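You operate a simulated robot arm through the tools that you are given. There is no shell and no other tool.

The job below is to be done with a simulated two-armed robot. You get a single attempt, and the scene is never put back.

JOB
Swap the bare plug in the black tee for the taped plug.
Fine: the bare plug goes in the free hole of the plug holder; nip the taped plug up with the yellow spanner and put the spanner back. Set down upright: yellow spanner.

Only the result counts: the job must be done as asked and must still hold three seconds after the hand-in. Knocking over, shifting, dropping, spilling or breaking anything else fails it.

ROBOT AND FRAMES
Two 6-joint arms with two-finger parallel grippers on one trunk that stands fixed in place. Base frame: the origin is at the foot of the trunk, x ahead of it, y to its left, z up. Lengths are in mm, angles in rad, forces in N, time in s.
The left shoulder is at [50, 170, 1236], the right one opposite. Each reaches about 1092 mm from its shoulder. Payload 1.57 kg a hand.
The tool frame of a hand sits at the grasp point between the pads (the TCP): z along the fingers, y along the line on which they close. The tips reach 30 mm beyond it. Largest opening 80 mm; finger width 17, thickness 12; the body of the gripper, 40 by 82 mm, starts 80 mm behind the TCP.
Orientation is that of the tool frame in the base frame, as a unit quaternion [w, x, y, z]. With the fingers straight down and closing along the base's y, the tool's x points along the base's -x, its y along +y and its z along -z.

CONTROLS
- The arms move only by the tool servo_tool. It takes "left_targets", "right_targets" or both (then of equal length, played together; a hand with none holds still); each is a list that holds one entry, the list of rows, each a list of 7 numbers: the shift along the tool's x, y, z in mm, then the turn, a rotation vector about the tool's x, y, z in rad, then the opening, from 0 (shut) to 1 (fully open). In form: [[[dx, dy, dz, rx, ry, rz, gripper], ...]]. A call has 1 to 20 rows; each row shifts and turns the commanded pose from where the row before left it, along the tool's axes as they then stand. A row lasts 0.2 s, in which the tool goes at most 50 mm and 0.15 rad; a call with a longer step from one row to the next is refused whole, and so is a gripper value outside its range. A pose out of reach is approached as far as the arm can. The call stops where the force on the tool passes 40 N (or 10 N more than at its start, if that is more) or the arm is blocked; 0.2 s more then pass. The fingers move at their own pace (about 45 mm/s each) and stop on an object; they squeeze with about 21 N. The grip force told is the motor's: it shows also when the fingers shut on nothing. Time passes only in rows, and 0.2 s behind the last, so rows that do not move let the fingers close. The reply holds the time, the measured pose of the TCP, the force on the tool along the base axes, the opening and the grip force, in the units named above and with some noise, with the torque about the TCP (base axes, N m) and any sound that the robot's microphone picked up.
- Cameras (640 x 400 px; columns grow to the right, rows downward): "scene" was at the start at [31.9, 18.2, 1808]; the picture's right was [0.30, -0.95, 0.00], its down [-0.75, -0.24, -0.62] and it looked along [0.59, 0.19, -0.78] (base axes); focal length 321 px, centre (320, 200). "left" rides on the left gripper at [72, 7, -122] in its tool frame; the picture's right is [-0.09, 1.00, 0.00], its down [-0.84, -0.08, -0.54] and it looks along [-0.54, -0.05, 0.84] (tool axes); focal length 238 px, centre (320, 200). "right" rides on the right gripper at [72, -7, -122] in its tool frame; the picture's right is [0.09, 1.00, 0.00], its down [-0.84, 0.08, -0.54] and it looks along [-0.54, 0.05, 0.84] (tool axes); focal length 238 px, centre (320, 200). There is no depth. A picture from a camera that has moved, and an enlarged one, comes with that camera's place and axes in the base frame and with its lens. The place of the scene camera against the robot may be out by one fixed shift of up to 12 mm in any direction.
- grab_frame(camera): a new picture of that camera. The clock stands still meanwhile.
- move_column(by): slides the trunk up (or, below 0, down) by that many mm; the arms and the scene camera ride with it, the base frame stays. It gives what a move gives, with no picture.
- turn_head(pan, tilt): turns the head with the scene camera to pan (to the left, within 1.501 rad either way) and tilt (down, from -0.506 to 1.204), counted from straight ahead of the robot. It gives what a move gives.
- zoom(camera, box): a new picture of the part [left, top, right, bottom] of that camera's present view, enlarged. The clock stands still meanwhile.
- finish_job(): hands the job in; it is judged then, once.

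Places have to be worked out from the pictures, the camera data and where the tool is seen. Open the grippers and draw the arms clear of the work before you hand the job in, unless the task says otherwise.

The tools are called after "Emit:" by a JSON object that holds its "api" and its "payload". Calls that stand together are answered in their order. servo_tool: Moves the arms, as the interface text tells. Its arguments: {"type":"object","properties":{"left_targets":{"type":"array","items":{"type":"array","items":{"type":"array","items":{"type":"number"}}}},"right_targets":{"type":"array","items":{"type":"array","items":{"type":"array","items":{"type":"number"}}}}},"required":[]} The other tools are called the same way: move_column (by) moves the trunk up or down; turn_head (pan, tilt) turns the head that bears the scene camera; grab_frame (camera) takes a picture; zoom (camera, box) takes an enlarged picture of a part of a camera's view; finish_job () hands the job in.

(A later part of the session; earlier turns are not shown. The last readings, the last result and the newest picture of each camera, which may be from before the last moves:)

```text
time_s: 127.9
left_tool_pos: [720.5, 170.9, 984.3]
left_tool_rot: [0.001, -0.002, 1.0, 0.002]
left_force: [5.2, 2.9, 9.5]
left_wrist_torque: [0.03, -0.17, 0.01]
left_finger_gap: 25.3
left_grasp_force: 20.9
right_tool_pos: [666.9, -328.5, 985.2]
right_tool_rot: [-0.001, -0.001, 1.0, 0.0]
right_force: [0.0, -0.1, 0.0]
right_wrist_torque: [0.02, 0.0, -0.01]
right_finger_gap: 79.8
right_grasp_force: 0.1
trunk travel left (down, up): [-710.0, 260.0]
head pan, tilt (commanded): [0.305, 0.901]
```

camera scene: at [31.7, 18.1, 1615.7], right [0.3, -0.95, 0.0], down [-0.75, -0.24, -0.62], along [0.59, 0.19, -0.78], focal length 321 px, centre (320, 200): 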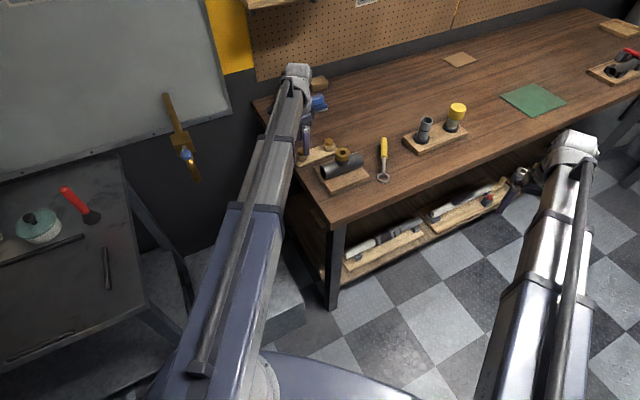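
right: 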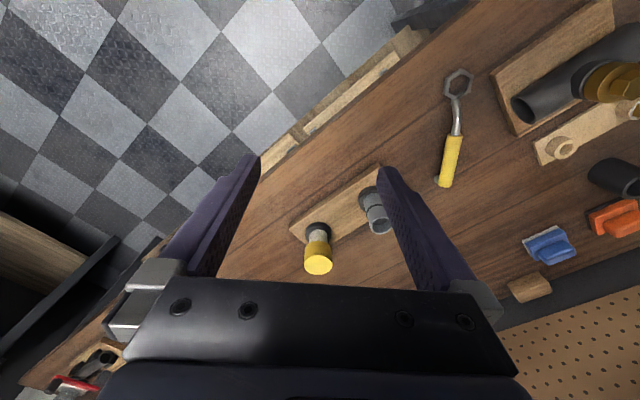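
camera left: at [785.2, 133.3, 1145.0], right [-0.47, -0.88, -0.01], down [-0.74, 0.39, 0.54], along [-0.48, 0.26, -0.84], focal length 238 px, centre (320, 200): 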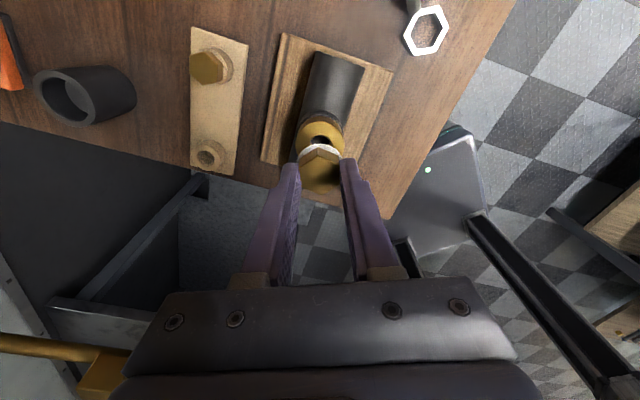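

Still free at about 455° in total. I continue another 1.5 rad clockwise, watching for the torque to rise as the washer seats.

Emit:
{"api": "servo_tool", "payload": {"left_targets": [[[0, 0, 0, 0, 0, 0.1, 0], [0, 0, 0, 0, 0, 0.1, 0], [0, 0, 0, 0, 0, 0.1, 0], [0, 0, 0, 0, 0, 0.1, 0], [0, 0, 0, 0, 0, 0.1, 0], [0, 0, 0, 0, 0, 0.1, 0], [0, 0, 0, 0, 0, 0.1, 0], [0, 0, 0, 0, 0, 0.1, 0], [0, 0, 0, 0, 0, 0.1, 0], [0, 0, 0, 0, 0, 0.1, 0], [0, 0, 0, 0, 0, 0.1, 0], [0, 0, 0, 0, 0, 0.1, 0], [0, 0, 0, 0, 0, 0.1, 0]]]}}

Emit:
{"api": "zoom", "payload": {"camera": "left", "box": [240, 100, 400, 200]}}

```text
time_s: 130.7
left_tool_pos: [720.9, 170.1, 984.9]
left_tool_rot: [-0.001, 0.605, 0.796, 0.003]
left_force: [9.2, 4.8, 6.2]
left_wrist_torque: [0.02, -0.31, 0.01]
left_finger_gap: 25.0
left_grasp_force: 20.4
right_tool_pos: [667.3, -328.6, 985.1]
right_tool_rot: [0.001, -0.001, 1.0, 0.0]
right_force: [0.3, 0.1, -0.5]
right_wrist_torque: [-0.01, 0.04, 0.03]
right_finger_gap: 80.1
right_grasp_force: 0.1
trunk travel left (down, up): [-710.0, 260.0]
head pan, tilt (commanded): [0.305, 0.901]
```

```text
4.00 times, centred on (320, 150) of left
camera zoom: at [708.7, 238.8, 1105.8], right [0.98, 0.18, 0.0], down [0.15, -0.83, 0.54], along [0.1, -0.53, -0.84], focal length 953 px, centre (320, 400)
```

zoom: 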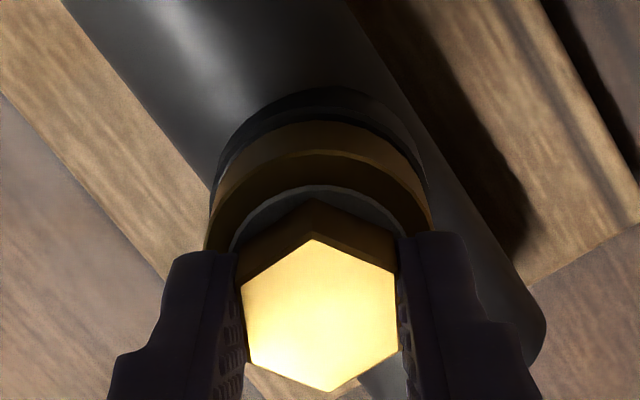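

Still low torque at about 530°. I trim the side load and go on clockwise 1.2 rad.

Emit:
{"api": "servo_tool", "payload": {"left_targets": [[[0.1, 0.6, 0, 0, 0, 0, 0], [0, 0, 0, 0, 0, 0.1, 0], [0, 0, 0, 0, 0, 0.1, 0], [0, 0, 0, 0, 0, 0.1, 0], [0, 0, 0, 0, 0, 0.1, 0], [0, 0, 0, 0, 0, 0.1, 0], [0, 0, 0, 0, 0, 0.1, 0], [0, 0, 0, 0, 0, 0.1, 0], [0, 0, 0, 0, 0, 0.1, 0], [0, 0, 0, 0, 0, 0.1, 0], [0, 0, 0, 0, 0, 0.1, 0]]]}}

Emit:
{"api": "move_column", "payload": {"by": -0.5}}

```text
time_s: 133.1
left_tool_pos: [721.3, 170.2, 984.4]
left_tool_rot: [-0.003, 0.912, 0.409, 0.002]
left_force: [0.8, 2.8, -4.8]
left_wrist_torque: [0.0, 0.02, 0.02]
left_finger_gap: 25.1
left_grasp_force: 20.8
right_tool_pos: [666.2, -329.3, 984.3]
right_tool_rot: [0.0, -0.001, 1.0, 0.001]
right_force: [0.1, 0.0, 0.1]
right_wrist_torque: [-0.04, -0.04, 0.01]
right_finger_gap: 79.9
right_grasp_force: 0.1
trunk travel left (down, up): [-710.0, 260.0]
head pan, tilt (commanded): [0.305, 0.901]
```

```text
time_s: 133.6
left_tool_pos: [720.9, 169.6, 984.2]
left_tool_rot: [-0.001, 0.912, 0.41, 0.002]
left_force: [3.5, 2.1, 1.8]
left_wrist_torque: [-0.05, -0.04, 0.04]
left_finger_gap: 25.1
left_grasp_force: 21.2
right_tool_pos: [667.2, -329.4, 984.3]
right_tool_rot: [0.0, -0.001, 1.0, 0.0]
right_force: [-0.3, -0.1, -0.9]
right_wrist_torque: [0.01, 0.0, 0.01]
right_finger_gap: 80.2
right_grasp_force: 0.1
trunk travel left (down, up): [-710.0, 260.0]
head pan, tilt (commanded): [0.305, 0.901]
```

About 590° in. I turn another 0.6 rad to the wrist limit.

Emit:
{"api": "servo_tool", "payload": {"left_targets": [[[0, 0, 0, 0, 0, 0.1, 0], [0, 0, 0, 0, 0, 0.1, 0], [0, 0, 0, 0, 0, 0.1, 0], [0, 0, 0, 0, 0, 0.1, 0], [0, 0, 0, 0, 0, 0.1, 0], [0, 0, 0, 0, 0, 0, 0]]]}}

Emit:
{"api": "zoom", "payload": {"camera": "scene", "box": [310, 130, 370, 175]}}

Emit:
{"api": "zoom", "payload": {"camera": "left", "box": [240, 100, 400, 200]}}

```text
time_s: 135.0
left_tool_pos: [721.5, 170.1, 984.5]
left_tool_rot: [-0.002, 0.985, 0.171, 0.002]
left_force: [6.1, 3.7, 3.7]
left_wrist_torque: [0.02, -0.13, 0.02]
left_finger_gap: 25.1
left_grasp_force: 20.9
right_tool_pos: [668.1, -328.6, 984.0]
right_tool_rot: [0.0, -0.001, 1.0, -0.001]
right_force: [-0.8, 0.6, -0.1]
right_wrist_torque: [-0.04, -0.02, -0.05]
right_finger_gap: 79.8
right_grasp_force: 0.0
trunk travel left (down, up): [-710.0, 260.0]
head pan, tilt (commanded): [0.305, 0.901]
```

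```text
8.89 times, centred on (340, 152) of scene
camera zoom: at [32.4, 18.5, 1666.6], right [0.3, -0.95, 0.0], down [-0.75, -0.24, -0.62], along [0.59, 0.19, -0.78], focal length 2855 px, centre (142, 622)
```

zoom: 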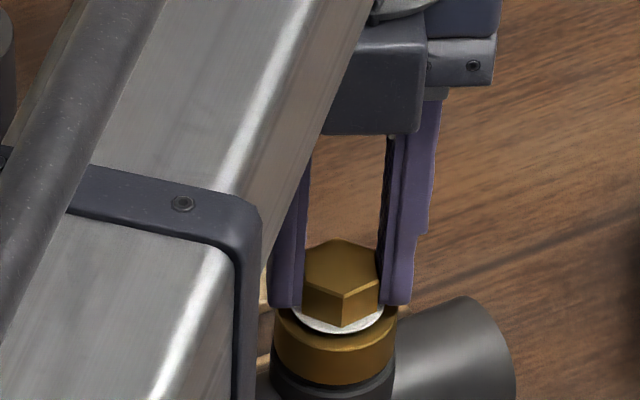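

```text
4.00 times, centred on (320, 150) of left
camera zoom: at [791.9, 185.5, 1105.2], right [0.25, -0.97, 0.0], down [-0.81, -0.21, 0.54], along [-0.52, -0.13, -0.84], focal length 953 px, centre (320, 400)
```

zoom: 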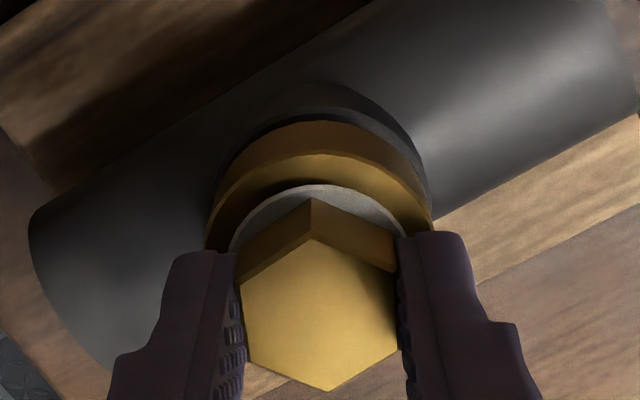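

Still no rise in torque. I release and wind back 300° for another bite.

Emit:
{"api": "servo_tool", "payload": {"left_targets": [[[0, 0, 0, 0, 0, 0, 0.6], [0, 0, 0, 0, 0, 0, 0.6], [0, 0, 0, 0, 0, -0.15, 0.6], [0, 0, 0, 0, 0, -0.15, 0.6], [0, 0, 0, 0, 0, -0.15, 0.6], [0, 0, 0, 0, 0, -0.15, 0.6], [0, 0, 0, 0, 0, -0.15, 0.6], [0, 0, 0, 0, 0, -0.15, 0.6], [0, 0, 0, 0, 0, -0.15, 0.6], [0, 0, 0, 0, 0, -0.15, 0.6], [0, 0, 0, 0, 0, -0.15, 0.6], [0, 0, 0, 0, 0, -0.15, 0.6], [0, 0, 0, 0, 0, -0.15, 0.6], [0, 0, 0, 0, 0, -0.15, 0.6], [0, 0, 0, 0, 0, -0.15, 0.6], [0, 0, 0, 0, 0, -0.15, 0.6], [0, 0, 0, 0, 0, -0.15, 0.6], [0, 0, 0, 0, 0, -0.15, 0.6], [0, 0, 0, 0, 0, -0.15, 0.6], [0, 0, 0, 0, 0, -0.15, 0.6]]]}}

Emit:
{"api": "servo_tool", "payload": {"left_targets": [[[0, 0, 0, 0, 0, -0.15, 0.6], [0, 0, 0, 0, 0, -0.15, 0.6], [0, 0, 0, 0, 0, -0.15, 0.6], [0, 0, 0, 0, 0, -0.15, 0.6], [0, 0, 0, 0, 0, -0.15, 0.6], [0, 0, 0, 0, 0, -0.15, 0.6], [0, 0, 0, 0, 0, -0.15, 0.6], [0, 0, 0, 0, 0, -0.15, 0.6], [0, 0, 0, 0, 0, -0.15, 0.6], [0, 0, 0, 0, 0, -0.15, 0.6], [0, 0, 0, 0, 0, -0.15, 0.6], [0, 0, 0, 0, 0, -0.15, 0.6], [0, 0, 0, 0, 0, -0.15, 0.6], [0, 0, 0, 0, 0, -0.15, 0.6], [0, 0, 0, 0, 0, -0.15, 0.6], [0, 0, 0, 0, 0, -0.15, 0.6], [0, 0, 0, 0, 0, -0.106, 0.6], [0, 0, 0, 0, 0, 0, 0.6]]]}}

Emit:
{"api": "zoom", "payload": {"camera": "left", "box": [240, 100, 400, 200]}}

```text
time_s: 139.2
left_tool_pos: [720.8, 170.9, 984.9]
left_tool_rot: [0.001, 0.047, 0.999, 0.003]
left_force: [0.3, -0.2, 0.1]
left_wrist_torque: [0.0, 0.04, 0.0]
left_finger_gap: 48.2
left_grasp_force: 0.1
right_tool_pos: [666.1, -329.4, 985.0]
right_tool_rot: [0.0, -0.001, 1.0, 0.0]
right_force: [-0.2, -0.2, 0.2]
right_wrist_torque: [0.0, 0.03, -0.02]
right_finger_gap: 79.9
right_grasp_force: 0.1
trunk travel left (down, up): [-710.0, 260.0]
head pan, tilt (commanded): [0.305, 0.901]
```

```text
time_s: 143.0
left_tool_pos: [719.9, 168.9, 984.0]
left_tool_rot: [-0.003, 0.934, -0.358, 0.0]
left_force: [-0.5, 0.2, 0.3]
left_wrist_torque: [-0.01, 0.0, -0.02]
left_finger_gap: 47.7
left_grasp_force: 0.1
right_tool_pos: [666.4, -327.8, 985.5]
right_tool_rot: [0.0, -0.001, 1.0, -0.001]
right_force: [-1.1, 0.1, 0.4]
right_wrist_torque: [0.0, -0.01, 0.0]
right_finger_gap: 79.6
right_grasp_force: 0.0
trunk travel left (down, up): [-710.0, 260.0]
head pan, tilt (commanded): [0.305, 0.901]
```

```text
4.00 times, centred on (320, 150) of left
camera zoom: at [770.2, 114.3, 1105.1], right [-0.73, -0.68, 0.0], down [-0.57, 0.61, 0.54], along [-0.37, 0.4, -0.84], focal length 953 px, centre (320, 400)
```

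zoom: 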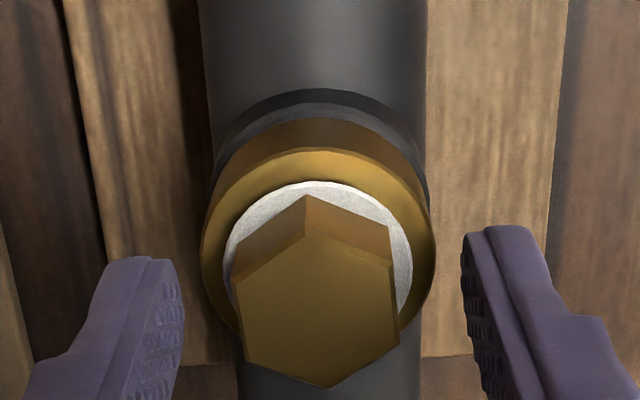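

Well aligned again. I trim slightly, grip and continue clockwise.

Emit:
{"api": "servo_tool", "payload": {"left_targets": [[[-0.3, 0.4, 0, 0, 0, -0.03, 0.6], [0, 0, 0, 0, 0, 0, 0], [0, 0, 0, 0, 0, 0, 0], [0, 0, 0, 0, 0, 0, 0], [0, 0, 0, 0, 0, 0, 0], [0, 0, 0, 0, 0, 0.1, 0], [0, 0, 0, 0, 0, 0.1, 0], [0, 0, 0, 0, 0, 0.1, 0], [0, 0, 0, 0, 0, 0.1, 0], [0, 0, 0, 0, 0, 0.1, 0], [0, 0, 0, 0, 0, 0.1, 0], [0, 0, 0, 0, 0, 0.1, 0], [0, 0, 0, 0, 0, 0.1, 0]]]}}

```text
time_s: 145.8
left_tool_pos: [721.5, 171.0, 984.9]
left_tool_rot: [-0.001, 0.729, -0.684, -0.001]
left_force: [12.1, 7.8, 6.8]
left_wrist_torque: [0.2, -0.31, 0.02]
left_finger_gap: 25.4
left_grasp_force: 21.4
right_tool_pos: [666.9, -328.1, 984.3]
right_tool_rot: [0.0, -0.001, 1.0, 0.0]
right_force: [0.3, -0.6, -0.3]
right_wrist_torque: [0.02, 0.0, 0.01]
right_finger_gap: 80.0
right_grasp_force: 0.1
trunk travel left (down, up): [-710.0, 260.0]
head pan, tilt (commanded): [0.305, 0.901]
```

Still free. I trim the side load and continue 1.3 rad clockwise.

Emit:
{"api": "servo_tool", "payload": {"left_targets": [[[-0.45, -0.8, 0, 0, 0, 0, 0], [0, 0, 0, 0, 0, 0.1, 0], [0, 0, 0, 0, 0, 0.1, 0], [0, 0, 0, 0, 0, 0.1, 0], [0, 0, 0, 0, 0, 0.1, 0], [0, 0, 0, 0, 0, 0.1, 0], [0, 0, 0, 0, 0, 0.1, 0], [0, 0, 0, 0, 0, 0.1, 0], [0, 0, 0, 0, 0, 0.1, 0], [0, 0, 0, 0, 0, 0.1, 0], [0, 0, 0, 0, 0, 0.1, 0], [0, 0, 0, 0, 0, 0.1, 0], [0, 0, 0, 0, 0, 0.1, 0], [0, 0, 0, 0, 0, 0, 0]]]}}

```text
time_s: 148.8
left_tool_pos: [721.9, 170.3, 983.5]
left_tool_rot: [0.001, -0.216, 0.976, 0.002]
left_force: [4.9, -0.9, -6.0]
left_wrist_torque: [-0.06, -0.15, -0.01]
left_finger_gap: 25.2
left_grasp_force: 21.5
right_tool_pos: [668.9, -328.4, 983.6]
right_tool_rot: [-0.001, 0.001, 1.0, 0.0]
right_force: [0.0, -0.2, -0.4]
right_wrist_torque: [0.02, 0.03, 0.0]
right_finger_gap: 80.0
right_grasp_force: 0.1
trunk travel left (down, up): [-710.0, 260.0]
head pan, tilt (commanded): [0.305, 0.901]
```

Still drawing down (about 2 turns so far). I lower 0.6 mm and continue 1.4 rad.

Emit:
{"api": "move_column", "payload": {"by": -0.6}}

Emit:
{"api": "servo_tool", "payload": {"left_targets": [[[0, 0, 0, 0, 0, 0.1, 0], [0, 0, 0, 0, 0, 0.1, 0], [0, 0, 0, 0, 0, 0.1, 0], [0, 0, 0, 0, 0, 0.1, 0], [0, 0, 0, 0, 0, 0.1, 0], [0, 0, 0, 0, 0, 0.1, 0], [0, 0, 0, 0, 0, 0.1, 0], [0, 0, 0, 0, 0, 0.1, 0], [0, 0, 0, 0, 0, 0.1, 0], [0, 0, 0, 0, 0, 0.1, 0], [0, 0, 0, 0, 0, 0.1, 0], [0, 0, 0, 0, 0, 0.1, 0], [0, 0, 0, 0, 0, 0.1, 0], [0, 0, 0, 0, 0, 0.1, 0]]]}}

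```text
time_s: 149.3
left_tool_pos: [721.3, 170.3, 983.2]
left_tool_rot: [0.001, -0.216, 0.976, 0.003]
left_force: [8.0, -2.3, 3.0]
left_wrist_torque: [-0.04, -0.17, 0.02]
left_finger_gap: 25.2
left_grasp_force: 20.9
right_tool_pos: [667.4, -329.3, 982.6]
right_tool_rot: [0.001, 0.001, 1.0, 0.0]
right_force: [-0.5, 0.4, 1.7]
right_wrist_torque: [-0.04, -0.01, 0.02]
right_finger_gap: 80.1
right_grasp_force: 0.1
trunk travel left (down, up): [-709.0, 261.0]
head pan, tilt (commanded): [0.305, 0.901]
```

```text
time_s: 152.3
left_tool_pos: [721.2, 170.2, 983.3]
left_tool_rot: [0.0, 0.464, 0.886, 0.002]
left_force: [7.8, -5.6, -0.8]
left_wrist_torque: [-0.3, -0.32, 0.0]
left_finger_gap: 25.1
left_grasp_force: 20.9
right_tool_pos: [668.3, -329.5, 983.2]
right_tool_rot: [0.0, 0.0, 1.0, 0.0]
right_force: [1.0, 0.0, 0.1]
right_wrist_torque: [0.0, 0.01, 0.0]
right_finger_gap: 80.1
right_grasp_force: 0.1
trunk travel left (down, up): [-709.0, 261.0]
head pan, tilt (commanded): [0.305, 0.901]
```

I check the gap under the washer.

Emit:
{"api": "zoom", "payload": {"camera": "scene", "box": [320, 140, 360, 170]}}

Emit:
{"api": "zoom", "payload": {"camera": "left", "box": [270, 110, 370, 180]}}

```text
13.33 times, centred on (340, 155) of scene
camera zoom: at [33.2, 17.4, 1665.9], right [0.3, -0.95, 0.0], down [-0.75, -0.24, -0.62], along [0.59, 0.19, -0.78], focal length 4283 px, centre (53, 800)
```

zoom: 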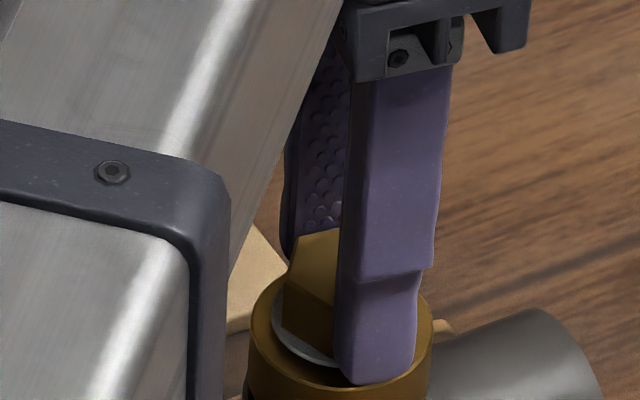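

```text
5.71 times, centred on (320, 145) of left
camera zoom: at [686.6, 230.1, 1104.4], right [0.87, 0.49, 0.0], down [0.41, -0.73, 0.54], along [0.27, -0.47, -0.84], focal length 1362 px, centre (320, 514)
```

zoom: 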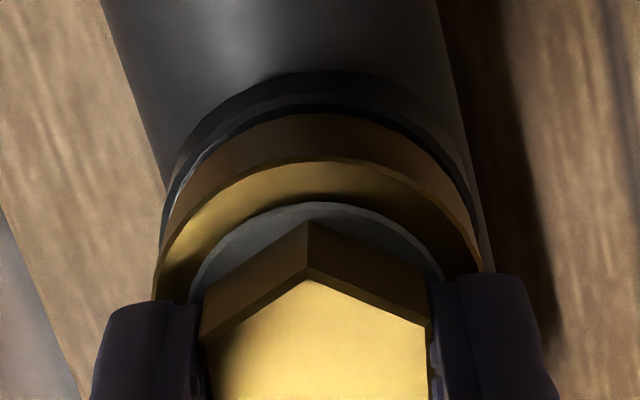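

The washer is nearly on the bush. I continue clockwise another 1.4 rad.

Emit:
{"api": "servo_tool", "payload": {"left_targets": [[[0.1, -0.1, 0, 0, 0, 0.1, 0], [0, 0, 0, 0, 0, 0.1, 0], [0, 0, 0, 0, 0, 0.1, 0], [0, 0, 0, 0, 0, 0.1, 0], [0, 0, 0, 0, 0, 0.1, 0], [0, 0, 0, 0, 0, 0.1, 0], [0, 0, 0, 0, 0, 0.1, 0], [0, 0, 0, 0, 0, 0.1, 0], [0, 0, 0, 0, 0, 0.1, 0], [0, 0, 0, 0, 0, 0.1, 0], [0, 0, 0, 0, 0, 0.1, 0], [0, 0, 0, 0, 0, 0.1, 0], [0, 0, 0, 0, 0, 0.1, 0], [0, 0, 0, 0, 0, 0.1, 0]]]}}

```text
time_s: 155.3
left_tool_pos: [720.7, 170.0, 983.4]
left_tool_rot: [-0.003, 0.926, 0.378, 0.001]
left_force: [-3.2, -6.4, -12.3]
left_wrist_torque: [-0.22, 0.12, 0.0]
left_finger_gap: 25.2
left_grasp_force: 21.4
right_tool_pos: [666.9, -329.2, 982.9]
right_tool_rot: [0.0, -0.001, 1.0, 0.0]
right_force: [-0.6, 0.7, 0.5]
right_wrist_torque: [0.01, 0.02, 0.01]
right_finger_gap: 80.2
right_grasp_force: 0.0
trunk travel left (down, up): [-709.0, 261.0]
head pan, tilt (commanded): [0.305, 0.901]
```

It keeps drawing down, now about 2.5 turns. I lower 0.8 mm, turn a last 0.5 rad of this bite, and wind back again.

Emit:
{"api": "move_column", "payload": {"by": -0.8}}

Emit:
{"api": "servo_tool", "payload": {"left_targets": [[[0, 0, 0, 0, 0, 0.1, 0], [0, 0, 0, 0, 0, 0.1, 0], [0, 0, 0, 0, 0, 0.1, 0], [0, 0, 0, 0, 0, 0.1, 0], [0, 0, 0, 0, 0, 0.1, 0], [0, 0, 0, 0, 0, 0, 0]]]}}

```text
time_s: 155.8
left_tool_pos: [721.1, 170.1, 982.8]
left_tool_rot: [-0.002, 0.926, 0.378, 0.002]
left_force: [-2.4, -5.9, -2.7]
left_wrist_torque: [-0.25, 0.14, 0.0]
left_finger_gap: 25.0
left_grasp_force: 20.8
right_tool_pos: [667.0, -328.7, 984.3]
right_tool_rot: [0.0, -0.002, 1.0, 0.0]
right_force: [-1.1, -0.3, 0.2]
right_wrist_torque: [0.02, -0.03, 0.01]
right_finger_gap: 80.0
right_grasp_force: 0.0
trunk travel left (down, up): [-708.0, 262.0]
head pan, tilt (commanded): [0.305, 0.901]
```

```text
time_s: 157.2
left_tool_pos: [721.8, 170.6, 984.3]
left_tool_rot: [-0.003, 0.991, 0.137, 0.002]
left_force: [1.0, -1.2, 0.4]
left_wrist_torque: [-0.06, -0.03, 0.05]
left_finger_gap: 25.3
left_grasp_force: 21.2
right_tool_pos: [667.2, -328.5, 982.7]
right_tool_rot: [-0.001, -0.001, 1.0, 0.0]
right_force: [-0.2, 0.3, -0.5]
right_wrist_torque: [-0.02, 0.01, 0.0]
right_finger_gap: 80.2
right_grasp_force: 0.1
trunk travel left (down, up): [-708.0, 262.0]
head pan, tilt (commanded): [0.305, 0.901]
```

I release and wind back 300° once more.

Emit:
{"api": "servo_tool", "payload": {"left_targets": [[[0, 0, 0, 0, 0, 0, 0.6], [0, 0, 0, 0, 0, 0, 0.6], [0, 0, 0, 0, 0, -0.15, 0.6], [0, 0, 0, 0, 0, -0.15, 0.6], [0, 0, 0, 0, 0, -0.15, 0.6], [0, 0, 0, 0, 0, -0.15, 0.6], [0, 0, 0, 0, 0, -0.15, 0.6], [0, 0, 0, 0, 0, -0.15, 0.6], [0, 0, 0, 0, 0, -0.15, 0.6], [0, 0, 0, 0, 0, -0.15, 0.6], [0, 0, 0, 0, 0, -0.15, 0.6], [0, 0, 0, 0, 0, -0.15, 0.6], [0, 0, 0, 0, 0, -0.15, 0.6], [0, 0, 0, 0, 0, -0.15, 0.6], [0, 0, 0, 0, 0, -0.15, 0.6], [0, 0, 0, 0, 0, -0.15, 0.6], [0, 0, 0, 0, 0, -0.15, 0.6], [0, 0, 0, 0, 0, -0.15, 0.6], [0, 0, 0, 0, 0, -0.15, 0.6], [0, 0, 0, 0, 0, -0.15, 0.6]]]}}

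Emit:
{"api": "servo_tool", "payload": {"left_targets": [[[0, 0, 0, 0, 0, -0.15, 0.6], [0, 0, 0, 0, 0, -0.15, 0.6], [0, 0, 0, 0, 0, -0.15, 0.6], [0, 0, 0, 0, 0, -0.15, 0.6], [0, 0, 0, 0, 0, -0.15, 0.6], [0, 0, 0, 0, 0, -0.15, 0.6], [0, 0, 0, 0, 0, -0.15, 0.6], [0, 0, 0, 0, 0, -0.15, 0.6], [0, 0, 0, 0, 0, -0.15, 0.6], [0, 0, 0, 0, 0, -0.15, 0.6], [0, 0, 0, 0, 0, -0.15, 0.6], [0, 0, 0, 0, 0, -0.15, 0.6], [0, 0, 0, 0, 0, -0.15, 0.6], [0, 0, 0, 0, 0, -0.15, 0.6], [0, 0, 0, 0, 0, -0.15, 0.6], [0, 0, 0, 0, 0, -0.15, 0.6], [0, 0, 0, 0, 0, -0.136, 0.6], [0, 0, 0, 0, 0, 0, 0.6]]]}}

Emit:
{"api": "zoom", "payload": {"camera": "left", "box": [240, 100, 400, 200]}}

Emit:
{"api": "zoom", "payload": {"camera": "scene", "box": [320, 140, 360, 170]}}

```text
time_s: 161.4
left_tool_pos: [720.4, 170.6, 983.5]
left_tool_rot: [0.001, 0.081, 0.997, 0.003]
left_force: [-0.3, -0.2, -0.6]
left_wrist_torque: [-0.02, -0.01, 0.0]
left_finger_gap: 47.9
left_grasp_force: 0.0
right_tool_pos: [667.1, -327.7, 984.1]
right_tool_rot: [0.0, -0.001, 1.0, 0.0]
right_force: [1.5, 0.0, 0.0]
right_wrist_torque: [0.03, 0.01, -0.02]
right_finger_gap: 79.9
right_grasp_force: 0.1
trunk travel left (down, up): [-708.0, 262.0]
head pan, tilt (commanded): [0.305, 0.901]
```

```text
time_s: 165.2
left_tool_pos: [720.3, 169.3, 983.8]
left_tool_rot: [-0.003, 0.927, -0.375, 0.0]
left_force: [-0.6, -0.9, -0.3]
left_wrist_torque: [0.02, 0.0, 0.02]
left_finger_gap: 48.2
left_grasp_force: 0.0
right_tool_pos: [667.3, -328.3, 982.7]
right_tool_rot: [0.0, -0.001, 1.0, 0.0]
right_force: [0.0, -0.1, 0.2]
right_wrist_torque: [0.03, -0.03, 0.03]
right_finger_gap: 79.9
right_grasp_force: 0.0
trunk travel left (down, up): [-708.0, 262.0]
head pan, tilt (commanded): [0.305, 0.901]
```

```text
4.00 times, centred on (320, 150) of left
camera zoom: at [768.4, 112.6, 1103.7], right [-0.76, -0.65, 0.0], down [-0.55, 0.64, 0.54], along [-0.35, 0.42, -0.84], focal length 953 px, centre (320, 400)
```

zoom: 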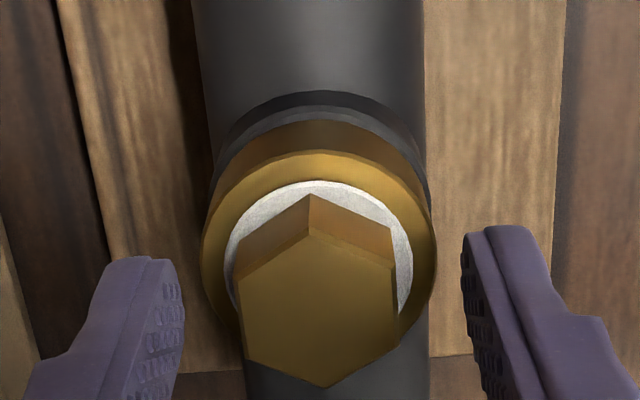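

```text
13.33 times, centred on (340, 155) of scene
camera zoom: at [31.9, 18.1, 1665.2], right [0.3, -0.95, 0.0], down [-0.75, -0.24, -0.62], along [0.59, 0.19, -0.78], focal length 4283 px, centre (53, 800)
```

zoom: 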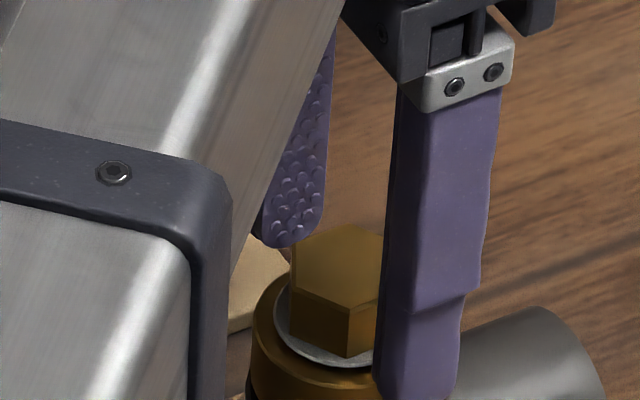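

The washer looks about down on the bush. I grip and turn on, watching for seating torque.

Emit:
{"api": "servo_tool", "payload": {"left_targets": [[[0.2, 0.3, 0, 0, 0, 0, 0.6], [0, 0, 0, 0, 0, 0, 0], [0, 0, 0, 0, 0, 0, 0], [0, 0, 0, 0, 0, 0, 0], [0, 0, 0, 0, 0, 0, 0], [0, 0, 0, 0, 0, 0.1, 0], [0, 0, 0, 0, 0, 0.1, 0], [0, 0, 0, 0, 0, 0.1, 0], [0, 0, 0, 0, 0, 0.1, 0], [0, 0, 0, 0, 0, 0.1, 0], [0, 0, 0, 0, 0, 0.1, 0]]]}}

```text
time_s: 167.6
left_tool_pos: [720.0, 170.2, 982.8]
left_tool_rot: [-0.002, 0.773, -0.635, -0.001]
left_force: [4.3, 0.9, 1.0]
left_wrist_torque: [-0.09, -0.1, 0.02]
left_finger_gap: 25.4
left_grasp_force: 20.5
right_tool_pos: [665.7, -328.7, 981.7]
right_tool_rot: [0.0, -0.001, 1.0, 0.001]
right_force: [-0.2, -0.4, -0.4]
right_wrist_torque: [0.01, 0.01, -0.02]
right_finger_gap: 80.0
right_grasp_force: 0.0
trunk travel left (down, up): [-708.0, 262.0]
head pan, tilt (commanded): [0.305, 0.901]
```

Still free. I continue clockwise 1.4 rad more.

Emit:
{"api": "servo_tool", "payload": {"left_targets": [[[0, 0, 0, 0, 0, 0.1, 0], [0, 0, 0, 0, 0, 0.1, 0], [0, 0, 0, 0, 0, 0.1, 0], [0, 0, 0, 0, 0, 0.1, 0], [0, 0, 0, 0, 0, 0.1, 0], [0, 0, 0, 0, 0, 0.1, 0], [0, 0, 0, 0, 0, 0.1, 0], [0, 0, 0, 0, 0, 0.1, 0], [0, 0, 0, 0, 0, 0.1, 0], [0, 0, 0, 0, 0, 0.1, 0], [0, 0, 0, 0, 0, 0.1, 0], [0, 0, 0, 0, 0, 0.1, 0], [0, 0, 0, 0, 0, 0.1, 0], [0, 0, 0, 0, 0, 0.1, 0]]]}}

```text
time_s: 170.6
left_tool_pos: [720.6, 168.8, 983.4]
left_tool_rot: [0.001, -0.181, 0.983, 0.003]
left_force: [-6.6, -4.8, -12.7]
left_wrist_torque: [-0.15, 0.22, 0.01]
left_finger_gap: 25.1
left_grasp_force: 20.4
right_tool_pos: [667.2, -329.0, 983.1]
right_tool_rot: [0.0, -0.001, 1.0, -0.001]
right_force: [0.8, -0.1, 0.1]
right_wrist_torque: [0.02, 0.02, 0.0]
right_finger_gap: 80.0
right_grasp_force: 0.1
trunk travel left (down, up): [-708.0, 262.0]
head pan, tilt (commanded): [0.305, 0.901]
```

Still drawing down, no seating torque yet. I lower 0.9 mm, trim, and continue 1.4 rad.

Emit:
{"api": "move_column", "payload": {"by": -0.9}}

Emit:
{"api": "servo_tool", "payload": {"left_targets": [[[0.45, -0.15, 0, 0, 0, 0, 0], [0, 0, 0, 0, 0, 0.1, 0], [0, 0, 0, 0, 0, 0.1, 0], [0, 0, 0, 0, 0, 0.1, 0], [0, 0, 0, 0, 0, 0.1, 0], [0, 0, 0, 0, 0, 0.1, 0], [0, 0, 0, 0, 0, 0.1, 0], [0, 0, 0, 0, 0, 0.1, 0], [0, 0, 0, 0, 0, 0.1, 0], [0, 0, 0, 0, 0, 0.1, 0], [0, 0, 0, 0, 0, 0.1, 0], [0, 0, 0, 0, 0, 0.1, 0], [0, 0, 0, 0, 0, 0.1, 0], [0, 0, 0, 0, 0, 0.1, 0], [0, 0, 0, 0, 0, 0.1, 0]]]}}

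```text
time_s: 171.2
left_tool_pos: [721.6, 170.6, 982.3]
left_tool_rot: [0.001, -0.183, 0.983, 0.002]
left_force: [-3.2, -2.4, -0.2]
left_wrist_torque: [-0.08, 0.11, 0.01]
left_finger_gap: 24.9
left_grasp_force: 20.6
right_tool_pos: [667.8, -329.3, 982.8]
right_tool_rot: [0.0, 0.0, 1.0, 0.001]
right_force: [0.0, -0.4, 1.0]
right_wrist_torque: [0.02, 0.0, 0.01]
right_finger_gap: 80.1
right_grasp_force: 0.2
trunk travel left (down, up): [-707.0, 263.0]
head pan, tilt (commanded): [0.305, 0.901]
```

```text
time_s: 174.3
left_tool_pos: [720.9, 170.8, 981.3]
left_tool_rot: [0.0, 0.493, 0.87, 0.003]
left_force: [10.3, 4.7, 6.0]
left_wrist_torque: [0.02, -0.31, 0.02]
left_finger_gap: 25.0
left_grasp_force: 20.4
right_tool_pos: [667.2, -329.0, 982.8]
right_tool_rot: [0.0, 0.0, 1.0, 0.0]
right_force: [0.6, -0.2, -0.4]
right_wrist_torque: [-0.02, -0.03, 0.02]
right_finger_gap: 80.1
right_grasp_force: 0.0
trunk travel left (down, up): [-707.0, 263.0]
head pan, tilt (commanded): [0.305, 0.901]
```

About 3.1 turns, still free. I continue 1.4 rad.

Emit:
{"api": "servo_tool", "payload": {"left_targets": [[[-0.2, 0.6, 0, 0, 0, 0, 0], [0, 0, 0, 0, 0, 0.1, 0], [0, 0, 0, 0, 0, 0.1, 0], [0, 0, 0, 0, 0, 0.1, 0], [0, 0, 0, 0, 0, 0.1, 0], [0, 0, 0, 0, 0, 0.1, 0], [0, 0, 0, 0, 0, 0.1, 0], [0, 0, 0, 0, 0, 0.1, 0], [0, 0, 0, 0, 0, 0.1, 0], [0, 0, 0, 0, 0, 0.1, 0], [0, 0, 0, 0, 0, 0.1, 0], [0, 0, 0, 0, 0, 0.1, 0], [0, 0, 0, 0, 0, 0.1, 0], [0, 0, 0, 0, 0, 0.1, 0], [0, 0, 0, 0, 0, 0.1, 0]]]}}

Emit:
{"api": "zoom", "payload": {"camera": "scene", "box": [320, 140, 360, 170]}}

```text
time_s: 177.6
left_tool_pos: [721.1, 169.5, 981.0]
left_tool_rot: [-0.002, 0.938, 0.346, 0.001]
left_force: [-4.5, 1.0, -9.2]
left_wrist_torque: [-0.08, 0.17, 0.05]
left_finger_gap: 25.1
left_grasp_force: 21.5
right_tool_pos: [667.0, -328.0, 982.1]
right_tool_rot: [0.0, 0.0, 1.0, 0.0]
right_force: [-0.3, -0.9, 0.0]
right_wrist_torque: [-0.02, -0.01, -0.05]
right_finger_gap: 80.1
right_grasp_force: 0.1
trunk travel left (down, up): [-707.0, 263.0]
head pan, tilt (commanded): [0.305, 0.901]
```

```text
13.33 times, centred on (340, 155) of scene
camera zoom: at [32.4, 18.6, 1664.2], right [0.3, -0.95, 0.0], down [-0.75, -0.24, -0.62], along [0.59, 0.19, -0.78], focal length 4283 px, centre (53, 800)
```

zoom: 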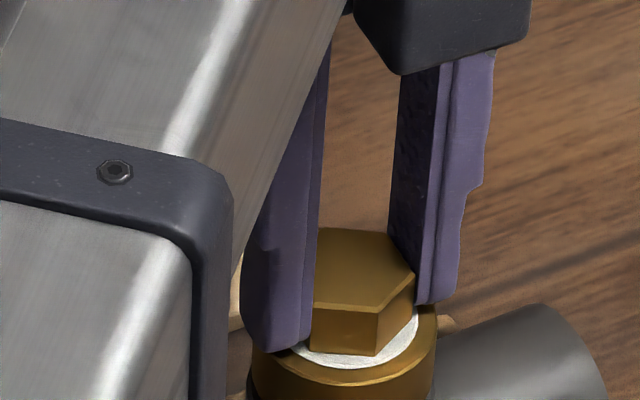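

I lower 0.6 mm, turn the last 0.45 rad of this bite, then wind back again.

Emit:
{"api": "move_column", "payload": {"by": -0.6}}

Emit:
{"api": "servo_tool", "payload": {"left_targets": [[[0, 0, 0, 0, 0, 0.1, 0], [0, 0, 0, 0, 0, 0.1, 0], [0, 0, 0, 0, 0, 0.1, 0], [0, 0, 0, 0, 0, 0.1, 0], [0, 0, 0, 0, 0, 0.05, 0], [0, 0, 0, 0, 0, 0, 0]]]}}

Emit:
{"api": "servo_tool", "payload": {"left_targets": [[[0, 0, 0, 0, 0, 0, 0.6], [0, 0, 0, 0, 0, 0, 0.6], [0, 0, 0, 0, 0, -0.15, 0.6], [0, 0, 0, 0, 0, -0.15, 0.6], [0, 0, 0, 0, 0, -0.15, 0.6], [0, 0, 0, 0, 0, -0.15, 0.6], [0, 0, 0, 0, 0, -0.15, 0.6], [0, 0, 0, 0, 0, -0.15, 0.6], [0, 0, 0, 0, 0, -0.15, 0.6], [0, 0, 0, 0, 0, -0.15, 0.6], [0, 0, 0, 0, 0, -0.15, 0.6], [0, 0, 0, 0, 0, -0.15, 0.6], [0, 0, 0, 0, 0, -0.15, 0.6], [0, 0, 0, 0, 0, -0.15, 0.6], [0, 0, 0, 0, 0, -0.15, 0.6], [0, 0, 0, 0, 0, -0.15, 0.6], [0, 0, 0, 0, 0, -0.15, 0.6], [0, 0, 0, 0, 0, -0.15, 0.6], [0, 0, 0, 0, 0, -0.15, 0.6], [0, 0, 0, 0, 0, -0.15, 0.6]]]}}

Emit:
{"api": "servo_tool", "payload": {"left_targets": [[[0, 0, 0, 0, 0, -0.15, 0.6], [0, 0, 0, 0, 0, -0.15, 0.6], [0, 0, 0, 0, 0, -0.15, 0.6], [0, 0, 0, 0, 0, -0.15, 0.6], [0, 0, 0, 0, 0, -0.15, 0.6], [0, 0, 0, 0, 0, -0.15, 0.6], [0, 0, 0, 0, 0, -0.15, 0.6], [0, 0, 0, 0, 0, -0.15, 0.6], [0, 0, 0, 0, 0, -0.15, 0.6], [0, 0, 0, 0, 0, -0.15, 0.6], [0, 0, 0, 0, 0, -0.15, 0.6], [0, 0, 0, 0, 0, -0.15, 0.6], [0, 0, 0, 0, 0, -0.15, 0.6], [0, 0, 0, 0, 0, -0.15, 0.6], [0, 0, 0, 0, 0, -0.15, 0.6], [0, 0, 0, 0, 0, -0.15, 0.6], [0, 0, 0, 0, 0, -0.136, 0.6], [0, 0, 0, 0, 0, 0, 0.6]]]}}

Emit:
{"api": "zoom", "payload": {"camera": "left", "box": [240, 100, 400, 200]}}

Emit:
{"api": "zoom", "payload": {"camera": "scene", "box": [320, 140, 360, 170]}}

```text
time_s: 178.1
left_tool_pos: [721.3, 170.9, 982.1]
left_tool_rot: [-0.002, 0.938, 0.348, 0.002]
left_force: [-3.2, 2.0, -2.2]
left_wrist_torque: [-0.02, 0.2, -0.02]
left_finger_gap: 25.1
left_grasp_force: 21.1
right_tool_pos: [666.2, -328.4, 982.0]
right_tool_rot: [-0.001, -0.001, 1.0, 0.0]
right_force: [-0.7, 0.3, 0.2]
right_wrist_torque: [-0.05, -0.02, -0.03]
right_finger_gap: 80.0
right_grasp_force: 0.1
trunk travel left (down, up): [-707.0, 263.0]
head pan, tilt (commanded): [0.305, 0.901]
```

```text
time_s: 179.5
left_tool_pos: [721.6, 170.7, 981.6]
left_tool_rot: [-0.002, 0.991, 0.13, 0.001]
left_force: [-2.2, 4.5, -0.3]
left_wrist_torque: [0.06, 0.15, 0.39]
left_finger_gap: 25.6
left_grasp_force: 21.1
right_tool_pos: [666.7, -328.0, 981.0]
right_tool_rot: [0.001, -0.001, 1.0, 0.0]
right_force: [-0.8, -0.3, -0.3]
right_wrist_torque: [0.03, 0.0, -0.01]
right_finger_gap: 80.1
right_grasp_force: 0.2
trunk travel left (down, up): [-707.0, 263.0]
head pan, tilt (commanded): [0.305, 0.901]
```

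```text
time_s: 183.7
left_tool_pos: [721.0, 169.8, 981.3]
left_tool_rot: [0.001, 0.089, 0.996, 0.003]
left_force: [-0.3, 0.2, -0.8]
left_wrist_torque: [-0.01, 0.01, 0.0]
left_finger_gap: 47.9
left_grasp_force: 0.1
right_tool_pos: [666.9, -328.3, 982.2]
right_tool_rot: [0.0, -0.001, 1.0, 0.0]
right_force: [-0.7, -0.6, 0.0]
right_wrist_torque: [0.01, 0.01, 0.02]
right_finger_gap: 79.9
right_grasp_force: 0.1
trunk travel left (down, up): [-707.0, 263.0]
head pan, tilt (commanded): [0.305, 0.901]
```

```text
time_s: 187.5
left_tool_pos: [719.9, 170.3, 982.0]
left_tool_rot: [-0.003, 0.924, -0.383, 0.001]
left_force: [0.5, 0.0, -1.6]
left_wrist_torque: [0.02, 0.01, 0.01]
left_finger_gap: 48.2
left_grasp_force: 0.0
right_tool_pos: [667.1, -328.4, 981.9]
right_tool_rot: [0.0, 0.0, 1.0, 0.0]
right_force: [-0.3, -0.3, 0.6]
right_wrist_torque: [-0.01, -0.02, -0.01]
right_finger_gap: 80.3
right_grasp_force: 0.1
trunk travel left (down, up): [-707.0, 263.0]
head pan, tilt (commanded): [0.305, 0.901]
```

```text
4.00 times, centred on (320, 150) of left
camera zoom: at [767.9, 112.0, 1102.2], right [-0.77, -0.64, 0.0], down [-0.54, 0.64, 0.54], along [-0.34, 0.42, -0.84], focal length 953 px, centre (320, 400)
```

zoom: 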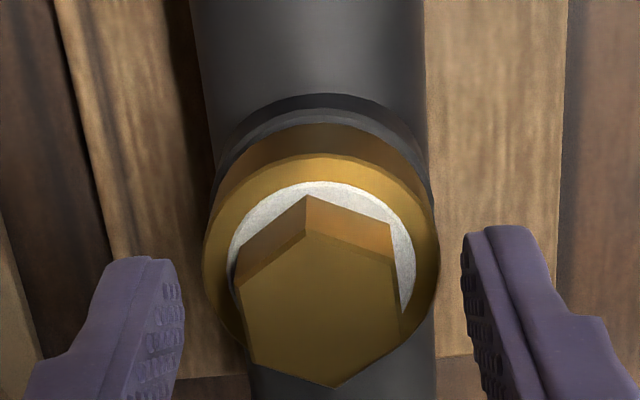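

```text
13.33 times, centred on (340, 155) of scene
camera zoom: at [31.9, 18.1, 1663.7], right [0.3, -0.95, 0.0], down [-0.75, -0.24, -0.62], along [0.59, 0.19, -0.78], focal length 4283 px, centre (53, 800)
```

zoom: 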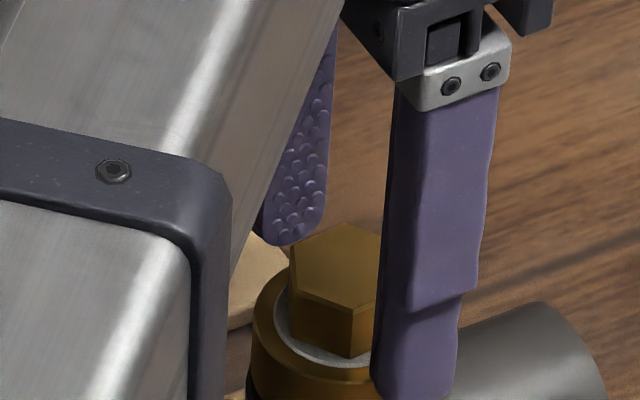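

The last bite ended with 0.39 N m and the fingers starting to ride up, so the taped plug is now finger-tight with its washer on the bush. I raise clear, turn the hand back to neutral and move over the spanner to study it.

Emit:
{"api": "move_column", "payload": {"by": 45}}

Emit:
{"api": "servo_tool", "payload": {"left_targets": [[[0, 0, 0, 0, 0, 0.15, 0.8], [0, 0, 0, 0, 0, 0.15, 1], [0, 0, 0, 0, 0, 0.15, 1], [0, 0, 0, 0, 0, 0.15, 1], [0, 0, 0, 0, 0, 0.15, 1], [0, 0, 0, 0, 0, 0.15, 1], [0, 0, 0, 0, 0, 0.15, 1], [0, 0, 0, 0, 0, 0.15, 1], [0, 0, 0, 0, 0, 0.15, 1], [0, 0, 0, 0, 0, 0.15, 1], [0, 0, 0, 0, 0, 0.15, 1], [0, 0, 0, 0, 0, 0.15, 1], [0, 0, 0, 0, 0, 0.15, 1], [0, 0, 0, 0, 0, 0.15, 1], [0, 0, 0, 0, 0, 0.056, 1], [0, 0, 0, 0, 0, 0, 1]]]}}

Emit:
{"api": "zoom", "payload": {"camera": "scene", "box": [310, 120, 410, 195]}}

```text
time_s: 188.3
left_tool_pos: [721.8, 169.7, 1025.2]
left_tool_rot: [-0.003, 0.923, -0.384, 0.001]
left_force: [-0.7, 0.7, -0.9]
left_wrist_torque: [-0.02, 0.01, -0.01]
left_finger_gap: 48.1
left_grasp_force: 0.1
right_tool_pos: [667.1, -328.7, 1025.9]
right_tool_rot: [0.001, 0.0, 1.0, 0.001]
right_force: [-0.7, 0.2, -0.2]
right_wrist_torque: [0.01, 0.0, 0.0]
right_finger_gap: 80.1
right_grasp_force: 0.1
trunk travel left (down, up): [-752.0, 218.0]
head pan, tilt (commanded): [0.305, 0.901]
```

```text
time_s: 191.7
left_tool_pos: [720.2, 170.4, 1027.2]
left_tool_rot: [0.001, -0.099, 0.995, 0.003]
left_force: [0.8, 0.0, -0.3]
left_wrist_torque: [-0.02, 0.01, 0.0]
left_finger_gap: 79.9
left_grasp_force: 0.0
right_tool_pos: [667.3, -328.1, 1027.0]
right_tool_rot: [0.0, -0.001, 1.0, 0.0]
right_force: [-0.3, -0.5, -0.2]
right_wrist_torque: [0.01, 0.0, -0.03]
right_finger_gap: 80.2
right_grasp_force: 0.0
trunk travel left (down, up): [-752.0, 218.0]
head pan, tilt (commanded): [0.305, 0.901]
```

```text
5.33 times, centred on (360, 158) of scene
camera zoom: at [31.9, 18.1, 1708.7], right [0.3, -0.95, 0.0], down [-0.75, -0.24, -0.62], along [0.59, 0.19, -0.78], focal length 1713 px, centre (107, 427)
```

zoom: 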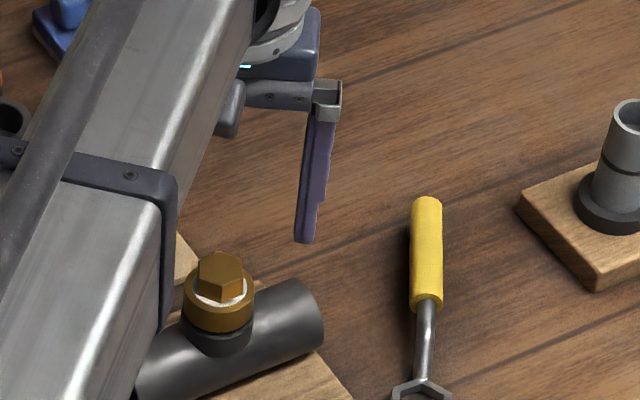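

I move the left hand over the middle of the spanner handle, near (854, 60), still high.

Emit:
{"api": "servo_tool", "payload": {"left_targets": [[[-27.1, -33.5, 0, 0, 0, 0, 1], [-27.1, -33.5, 0, 0, 0, 0, 1], [-27.1, -33.5, 0, 0, 0, 0, 1], [-27.1, -33.5, 0, 0, 0, 0, 1], [0, 0, 0, 0, 0, 0, 1]]]}}

Emit:
{"api": "grab_frame", "payload": {"camera": "left"}}

Emit:
{"api": "zoom", "payload": {"camera": "left", "box": [240, 50, 400, 175]}}

Emit:
{"api": "zoom", "payload": {"camera": "scene", "box": [350, 130, 430, 190]}}

```text
time_s: 192.9
left_tool_pos: [853.2, 60.4, 1027.4]
left_tool_rot: [0.001, -0.098, 0.995, 0.003]
left_force: [0.3, 0.6, 0.4]
left_wrist_torque: [0.0, -0.03, 0.02]
left_finger_gap: 80.2
left_grasp_force: 0.0
right_tool_pos: [667.2, -328.3, 1026.6]
right_tool_rot: [0.0, -0.001, 1.0, 0.0]
right_force: [0.2, -0.5, -0.5]
right_wrist_torque: [-0.01, -0.02, 0.03]
right_finger_gap: 79.9
right_grasp_force: 0.1
trunk travel left (down, up): [-752.0, 218.0]
head pan, tilt (commanded): [0.305, 0.901]
```

```text
taken
camera left: at [782.8, 49.5, 1147.4], right [-0.11, 0.99, 0.0], down [0.83, 0.09, 0.54], along [0.54, 0.06, -0.84], focal length 238 px, centre (320, 200)
```

left: 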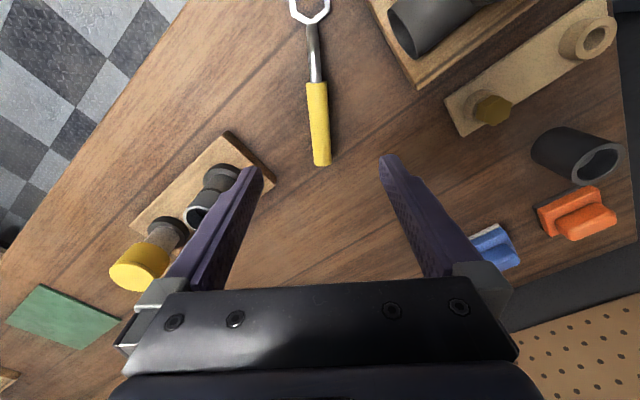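

```text
3.20 times, centred on (320, 112) of left
camera zoom: at [782.8, 49.5, 1147.4], right [-0.11, 0.99, 0.0], down [0.83, 0.09, 0.54], along [0.54, 0.06, -0.84], focal length 763 px, centre (320, 480)
```

zoom: 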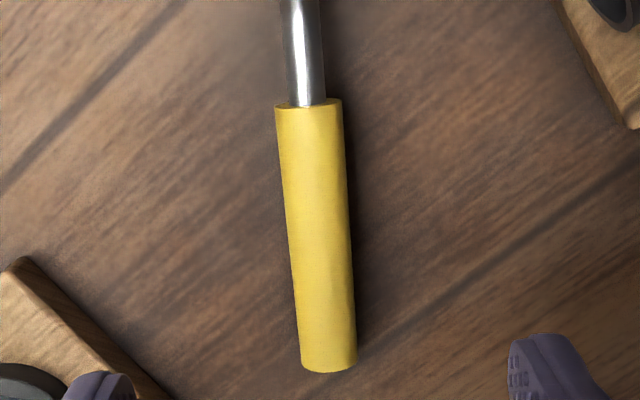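

```text
6.67 times, centred on (390, 160) of scene
camera zoom: at [31.5, 18.4, 1708.7], right [0.3, -0.95, 0.0], down [-0.75, -0.24, -0.62], along [0.59, 0.19, -0.78], focal length 2142 px, centre (-147, 467)
```

zoom: 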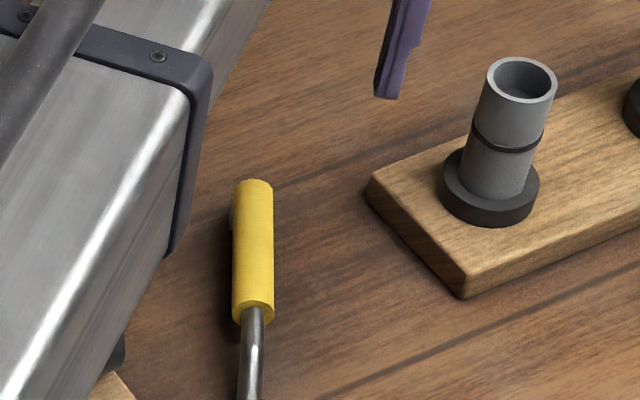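

The hand is centred over the handle, which lies at about 10.5° with its yellow grip 95 mm long. I lower 70 mm and view again to find its height.

Emit:
{"api": "move_column", "payload": {"by": -70}}

Emit:
{"api": "grab_frame", "payload": {"camera": "left"}}

Emit:
{"api": "zoom", "payload": {"camera": "left", "box": [240, 50, 400, 175]}}

Emit:
{"api": "zoom", "payload": {"camera": "scene", "box": [350, 110, 450, 185]}}

```text
time_s: 194.0
left_tool_pos: [853.8, 58.8, 957.0]
left_tool_rot: [0.002, -0.098, 0.995, 0.002]
left_force: [0.0, -0.5, -0.1]
left_wrist_torque: [-0.01, 0.0, 0.01]
left_finger_gap: 79.9
left_grasp_force: 0.0
right_tool_pos: [665.8, -327.8, 956.7]
right_tool_rot: [-0.001, -0.002, 1.0, 0.0]
right_force: [0.3, 0.3, -0.8]
right_wrist_torque: [0.03, -0.01, -0.02]
right_finger_gap: 79.8
right_grasp_force: 0.0
trunk travel left (down, up): [-682.0, 288.0]
head pan, tilt (commanded): [0.305, 0.901]
```

```text
taken
camera left: at [783.0, 49.7, 1077.3], right [-0.11, 0.99, 0.0], down [0.83, 0.09, 0.54], along [0.54, 0.06, -0.84], focal length 238 px, centre (320, 200)
```

left: 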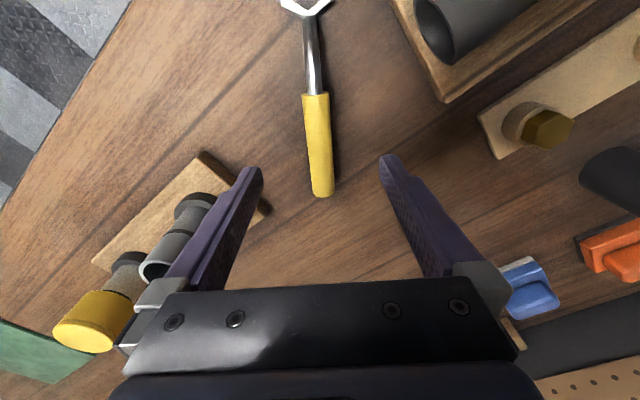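

```text
3.20 times, centred on (320, 112) of left
camera zoom: at [783.0, 49.7, 1077.3], right [-0.11, 0.99, 0.0], down [0.83, 0.09, 0.54], along [0.54, 0.06, -0.84], focal length 763 px, centre (320, 480)
```

zoom: 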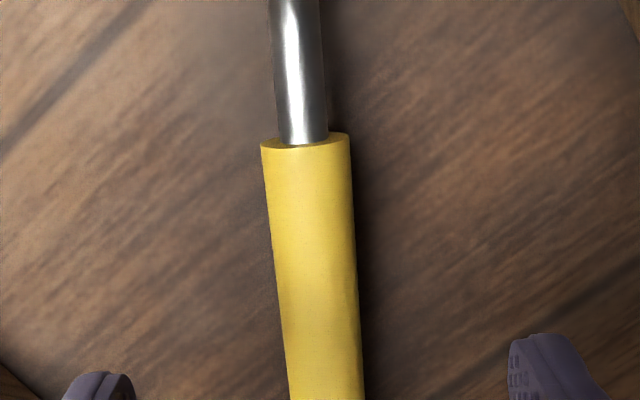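

```text
5.33 times, centred on (400, 148) of scene
camera zoom: at [31.7, 18.2, 1638.7], right [0.3, -0.95, 0.0], down [-0.75, -0.24, -0.62], along [0.59, 0.19, -0.78], focal length 1713 px, centre (-107, 480)
```

zoom: 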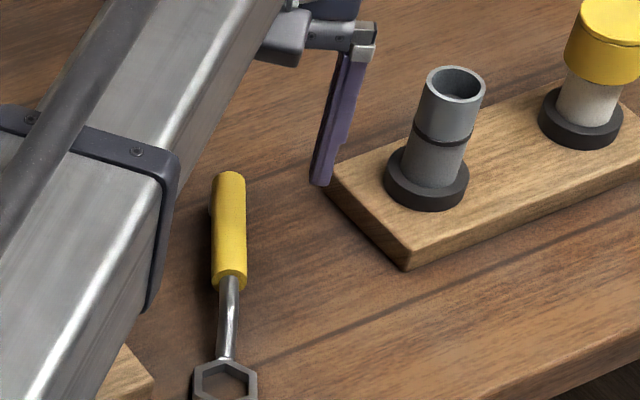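

Different views put the handle noticeably above the bench (around z ≈ 885), so the spanner is cranked. To be sure, I bring the right hand to the front of the bench, turned and tilted so that its camera sees the spanner from the side.

Emit:
{"api": "servo_tool", "payload": {"right_targets": [[[-33, 19.5, 0, 0, 0, 0, 1], [-33, 19.5, 0, 0, 0, 0, 1], [-33, 19.5, 0, 0, 0, 0, 1], [-33, 19.5, 0, 0, 0, 0, 1], [0, 0, 0, 0, 0, -0.1427, 1], [0, 0, 0, 0, 0, -0.1427, 1], [0, 0, 0, 0, 0, -0.1427, 1], [0, 0, 0, 0, 0, -0.1427, 1], [0, 0, 0, 0, 0, -0.1427, 1], [0, 0, 0, 0, 0, -0.1427, 1], [0, 0, 0, 0, 0, -0.1427, 1], [0, 0, 0, 0, 0, -0.1427, 1], [0, 0, 0, 0, 0, -0.1427, 1], [0, 0, 0, 0, 0, -0.1427, 1], [0, 0, 0, 0, 0, -0.1427, 1], [0, 0, 0, 0, -0.15, 0, 1], [0, 0, 0, 0, -0.15, 0, 1], [0, 0, 0, 0, -0.15, 0, 1], [0, 0, 0, 0, -0.15, 0, 1]]]}}

Emit:
{"api": "grab_frame", "payload": {"camera": "right"}}

```text
time_s: 198.0
left_tool_pos: [854.8, 59.7, 956.5]
left_tool_rot: [0.001, -0.098, 0.995, 0.002]
left_force: [0.0, -0.3, -0.4]
left_wrist_torque: [0.0, 0.0, 0.03]
left_finger_gap: 80.1
left_grasp_force: 0.0
right_tool_pos: [797.8, -250.6, 993.5]
right_tool_rot: [-0.21, 0.676, -0.675, -0.209]
right_force: [0.1, -0.4, 0.0]
right_wrist_torque: [0.02, -0.06, 0.01]
right_finger_gap: 79.8
right_grasp_force: 0.1
right hand out of reach, approached as far as the arm can: row 17, 18, 19
trunk travel left (down, up): [-682.0, 288.0]
head pan, tilt (commanded): [0.305, 0.901]
```

```text
taken
camera right: at [806.2, -379.2, 1053.4], right [-1.0, -0.08, -0.05], down [-0.08, 0.38, 0.92], along [-0.05, 0.92, -0.39], focal length 238 px, centre (320, 200)
```

right: 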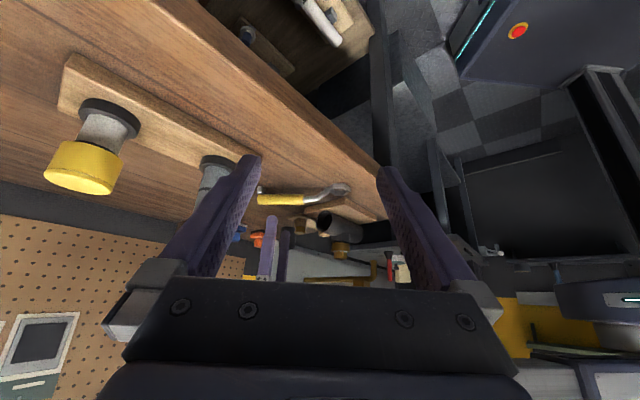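

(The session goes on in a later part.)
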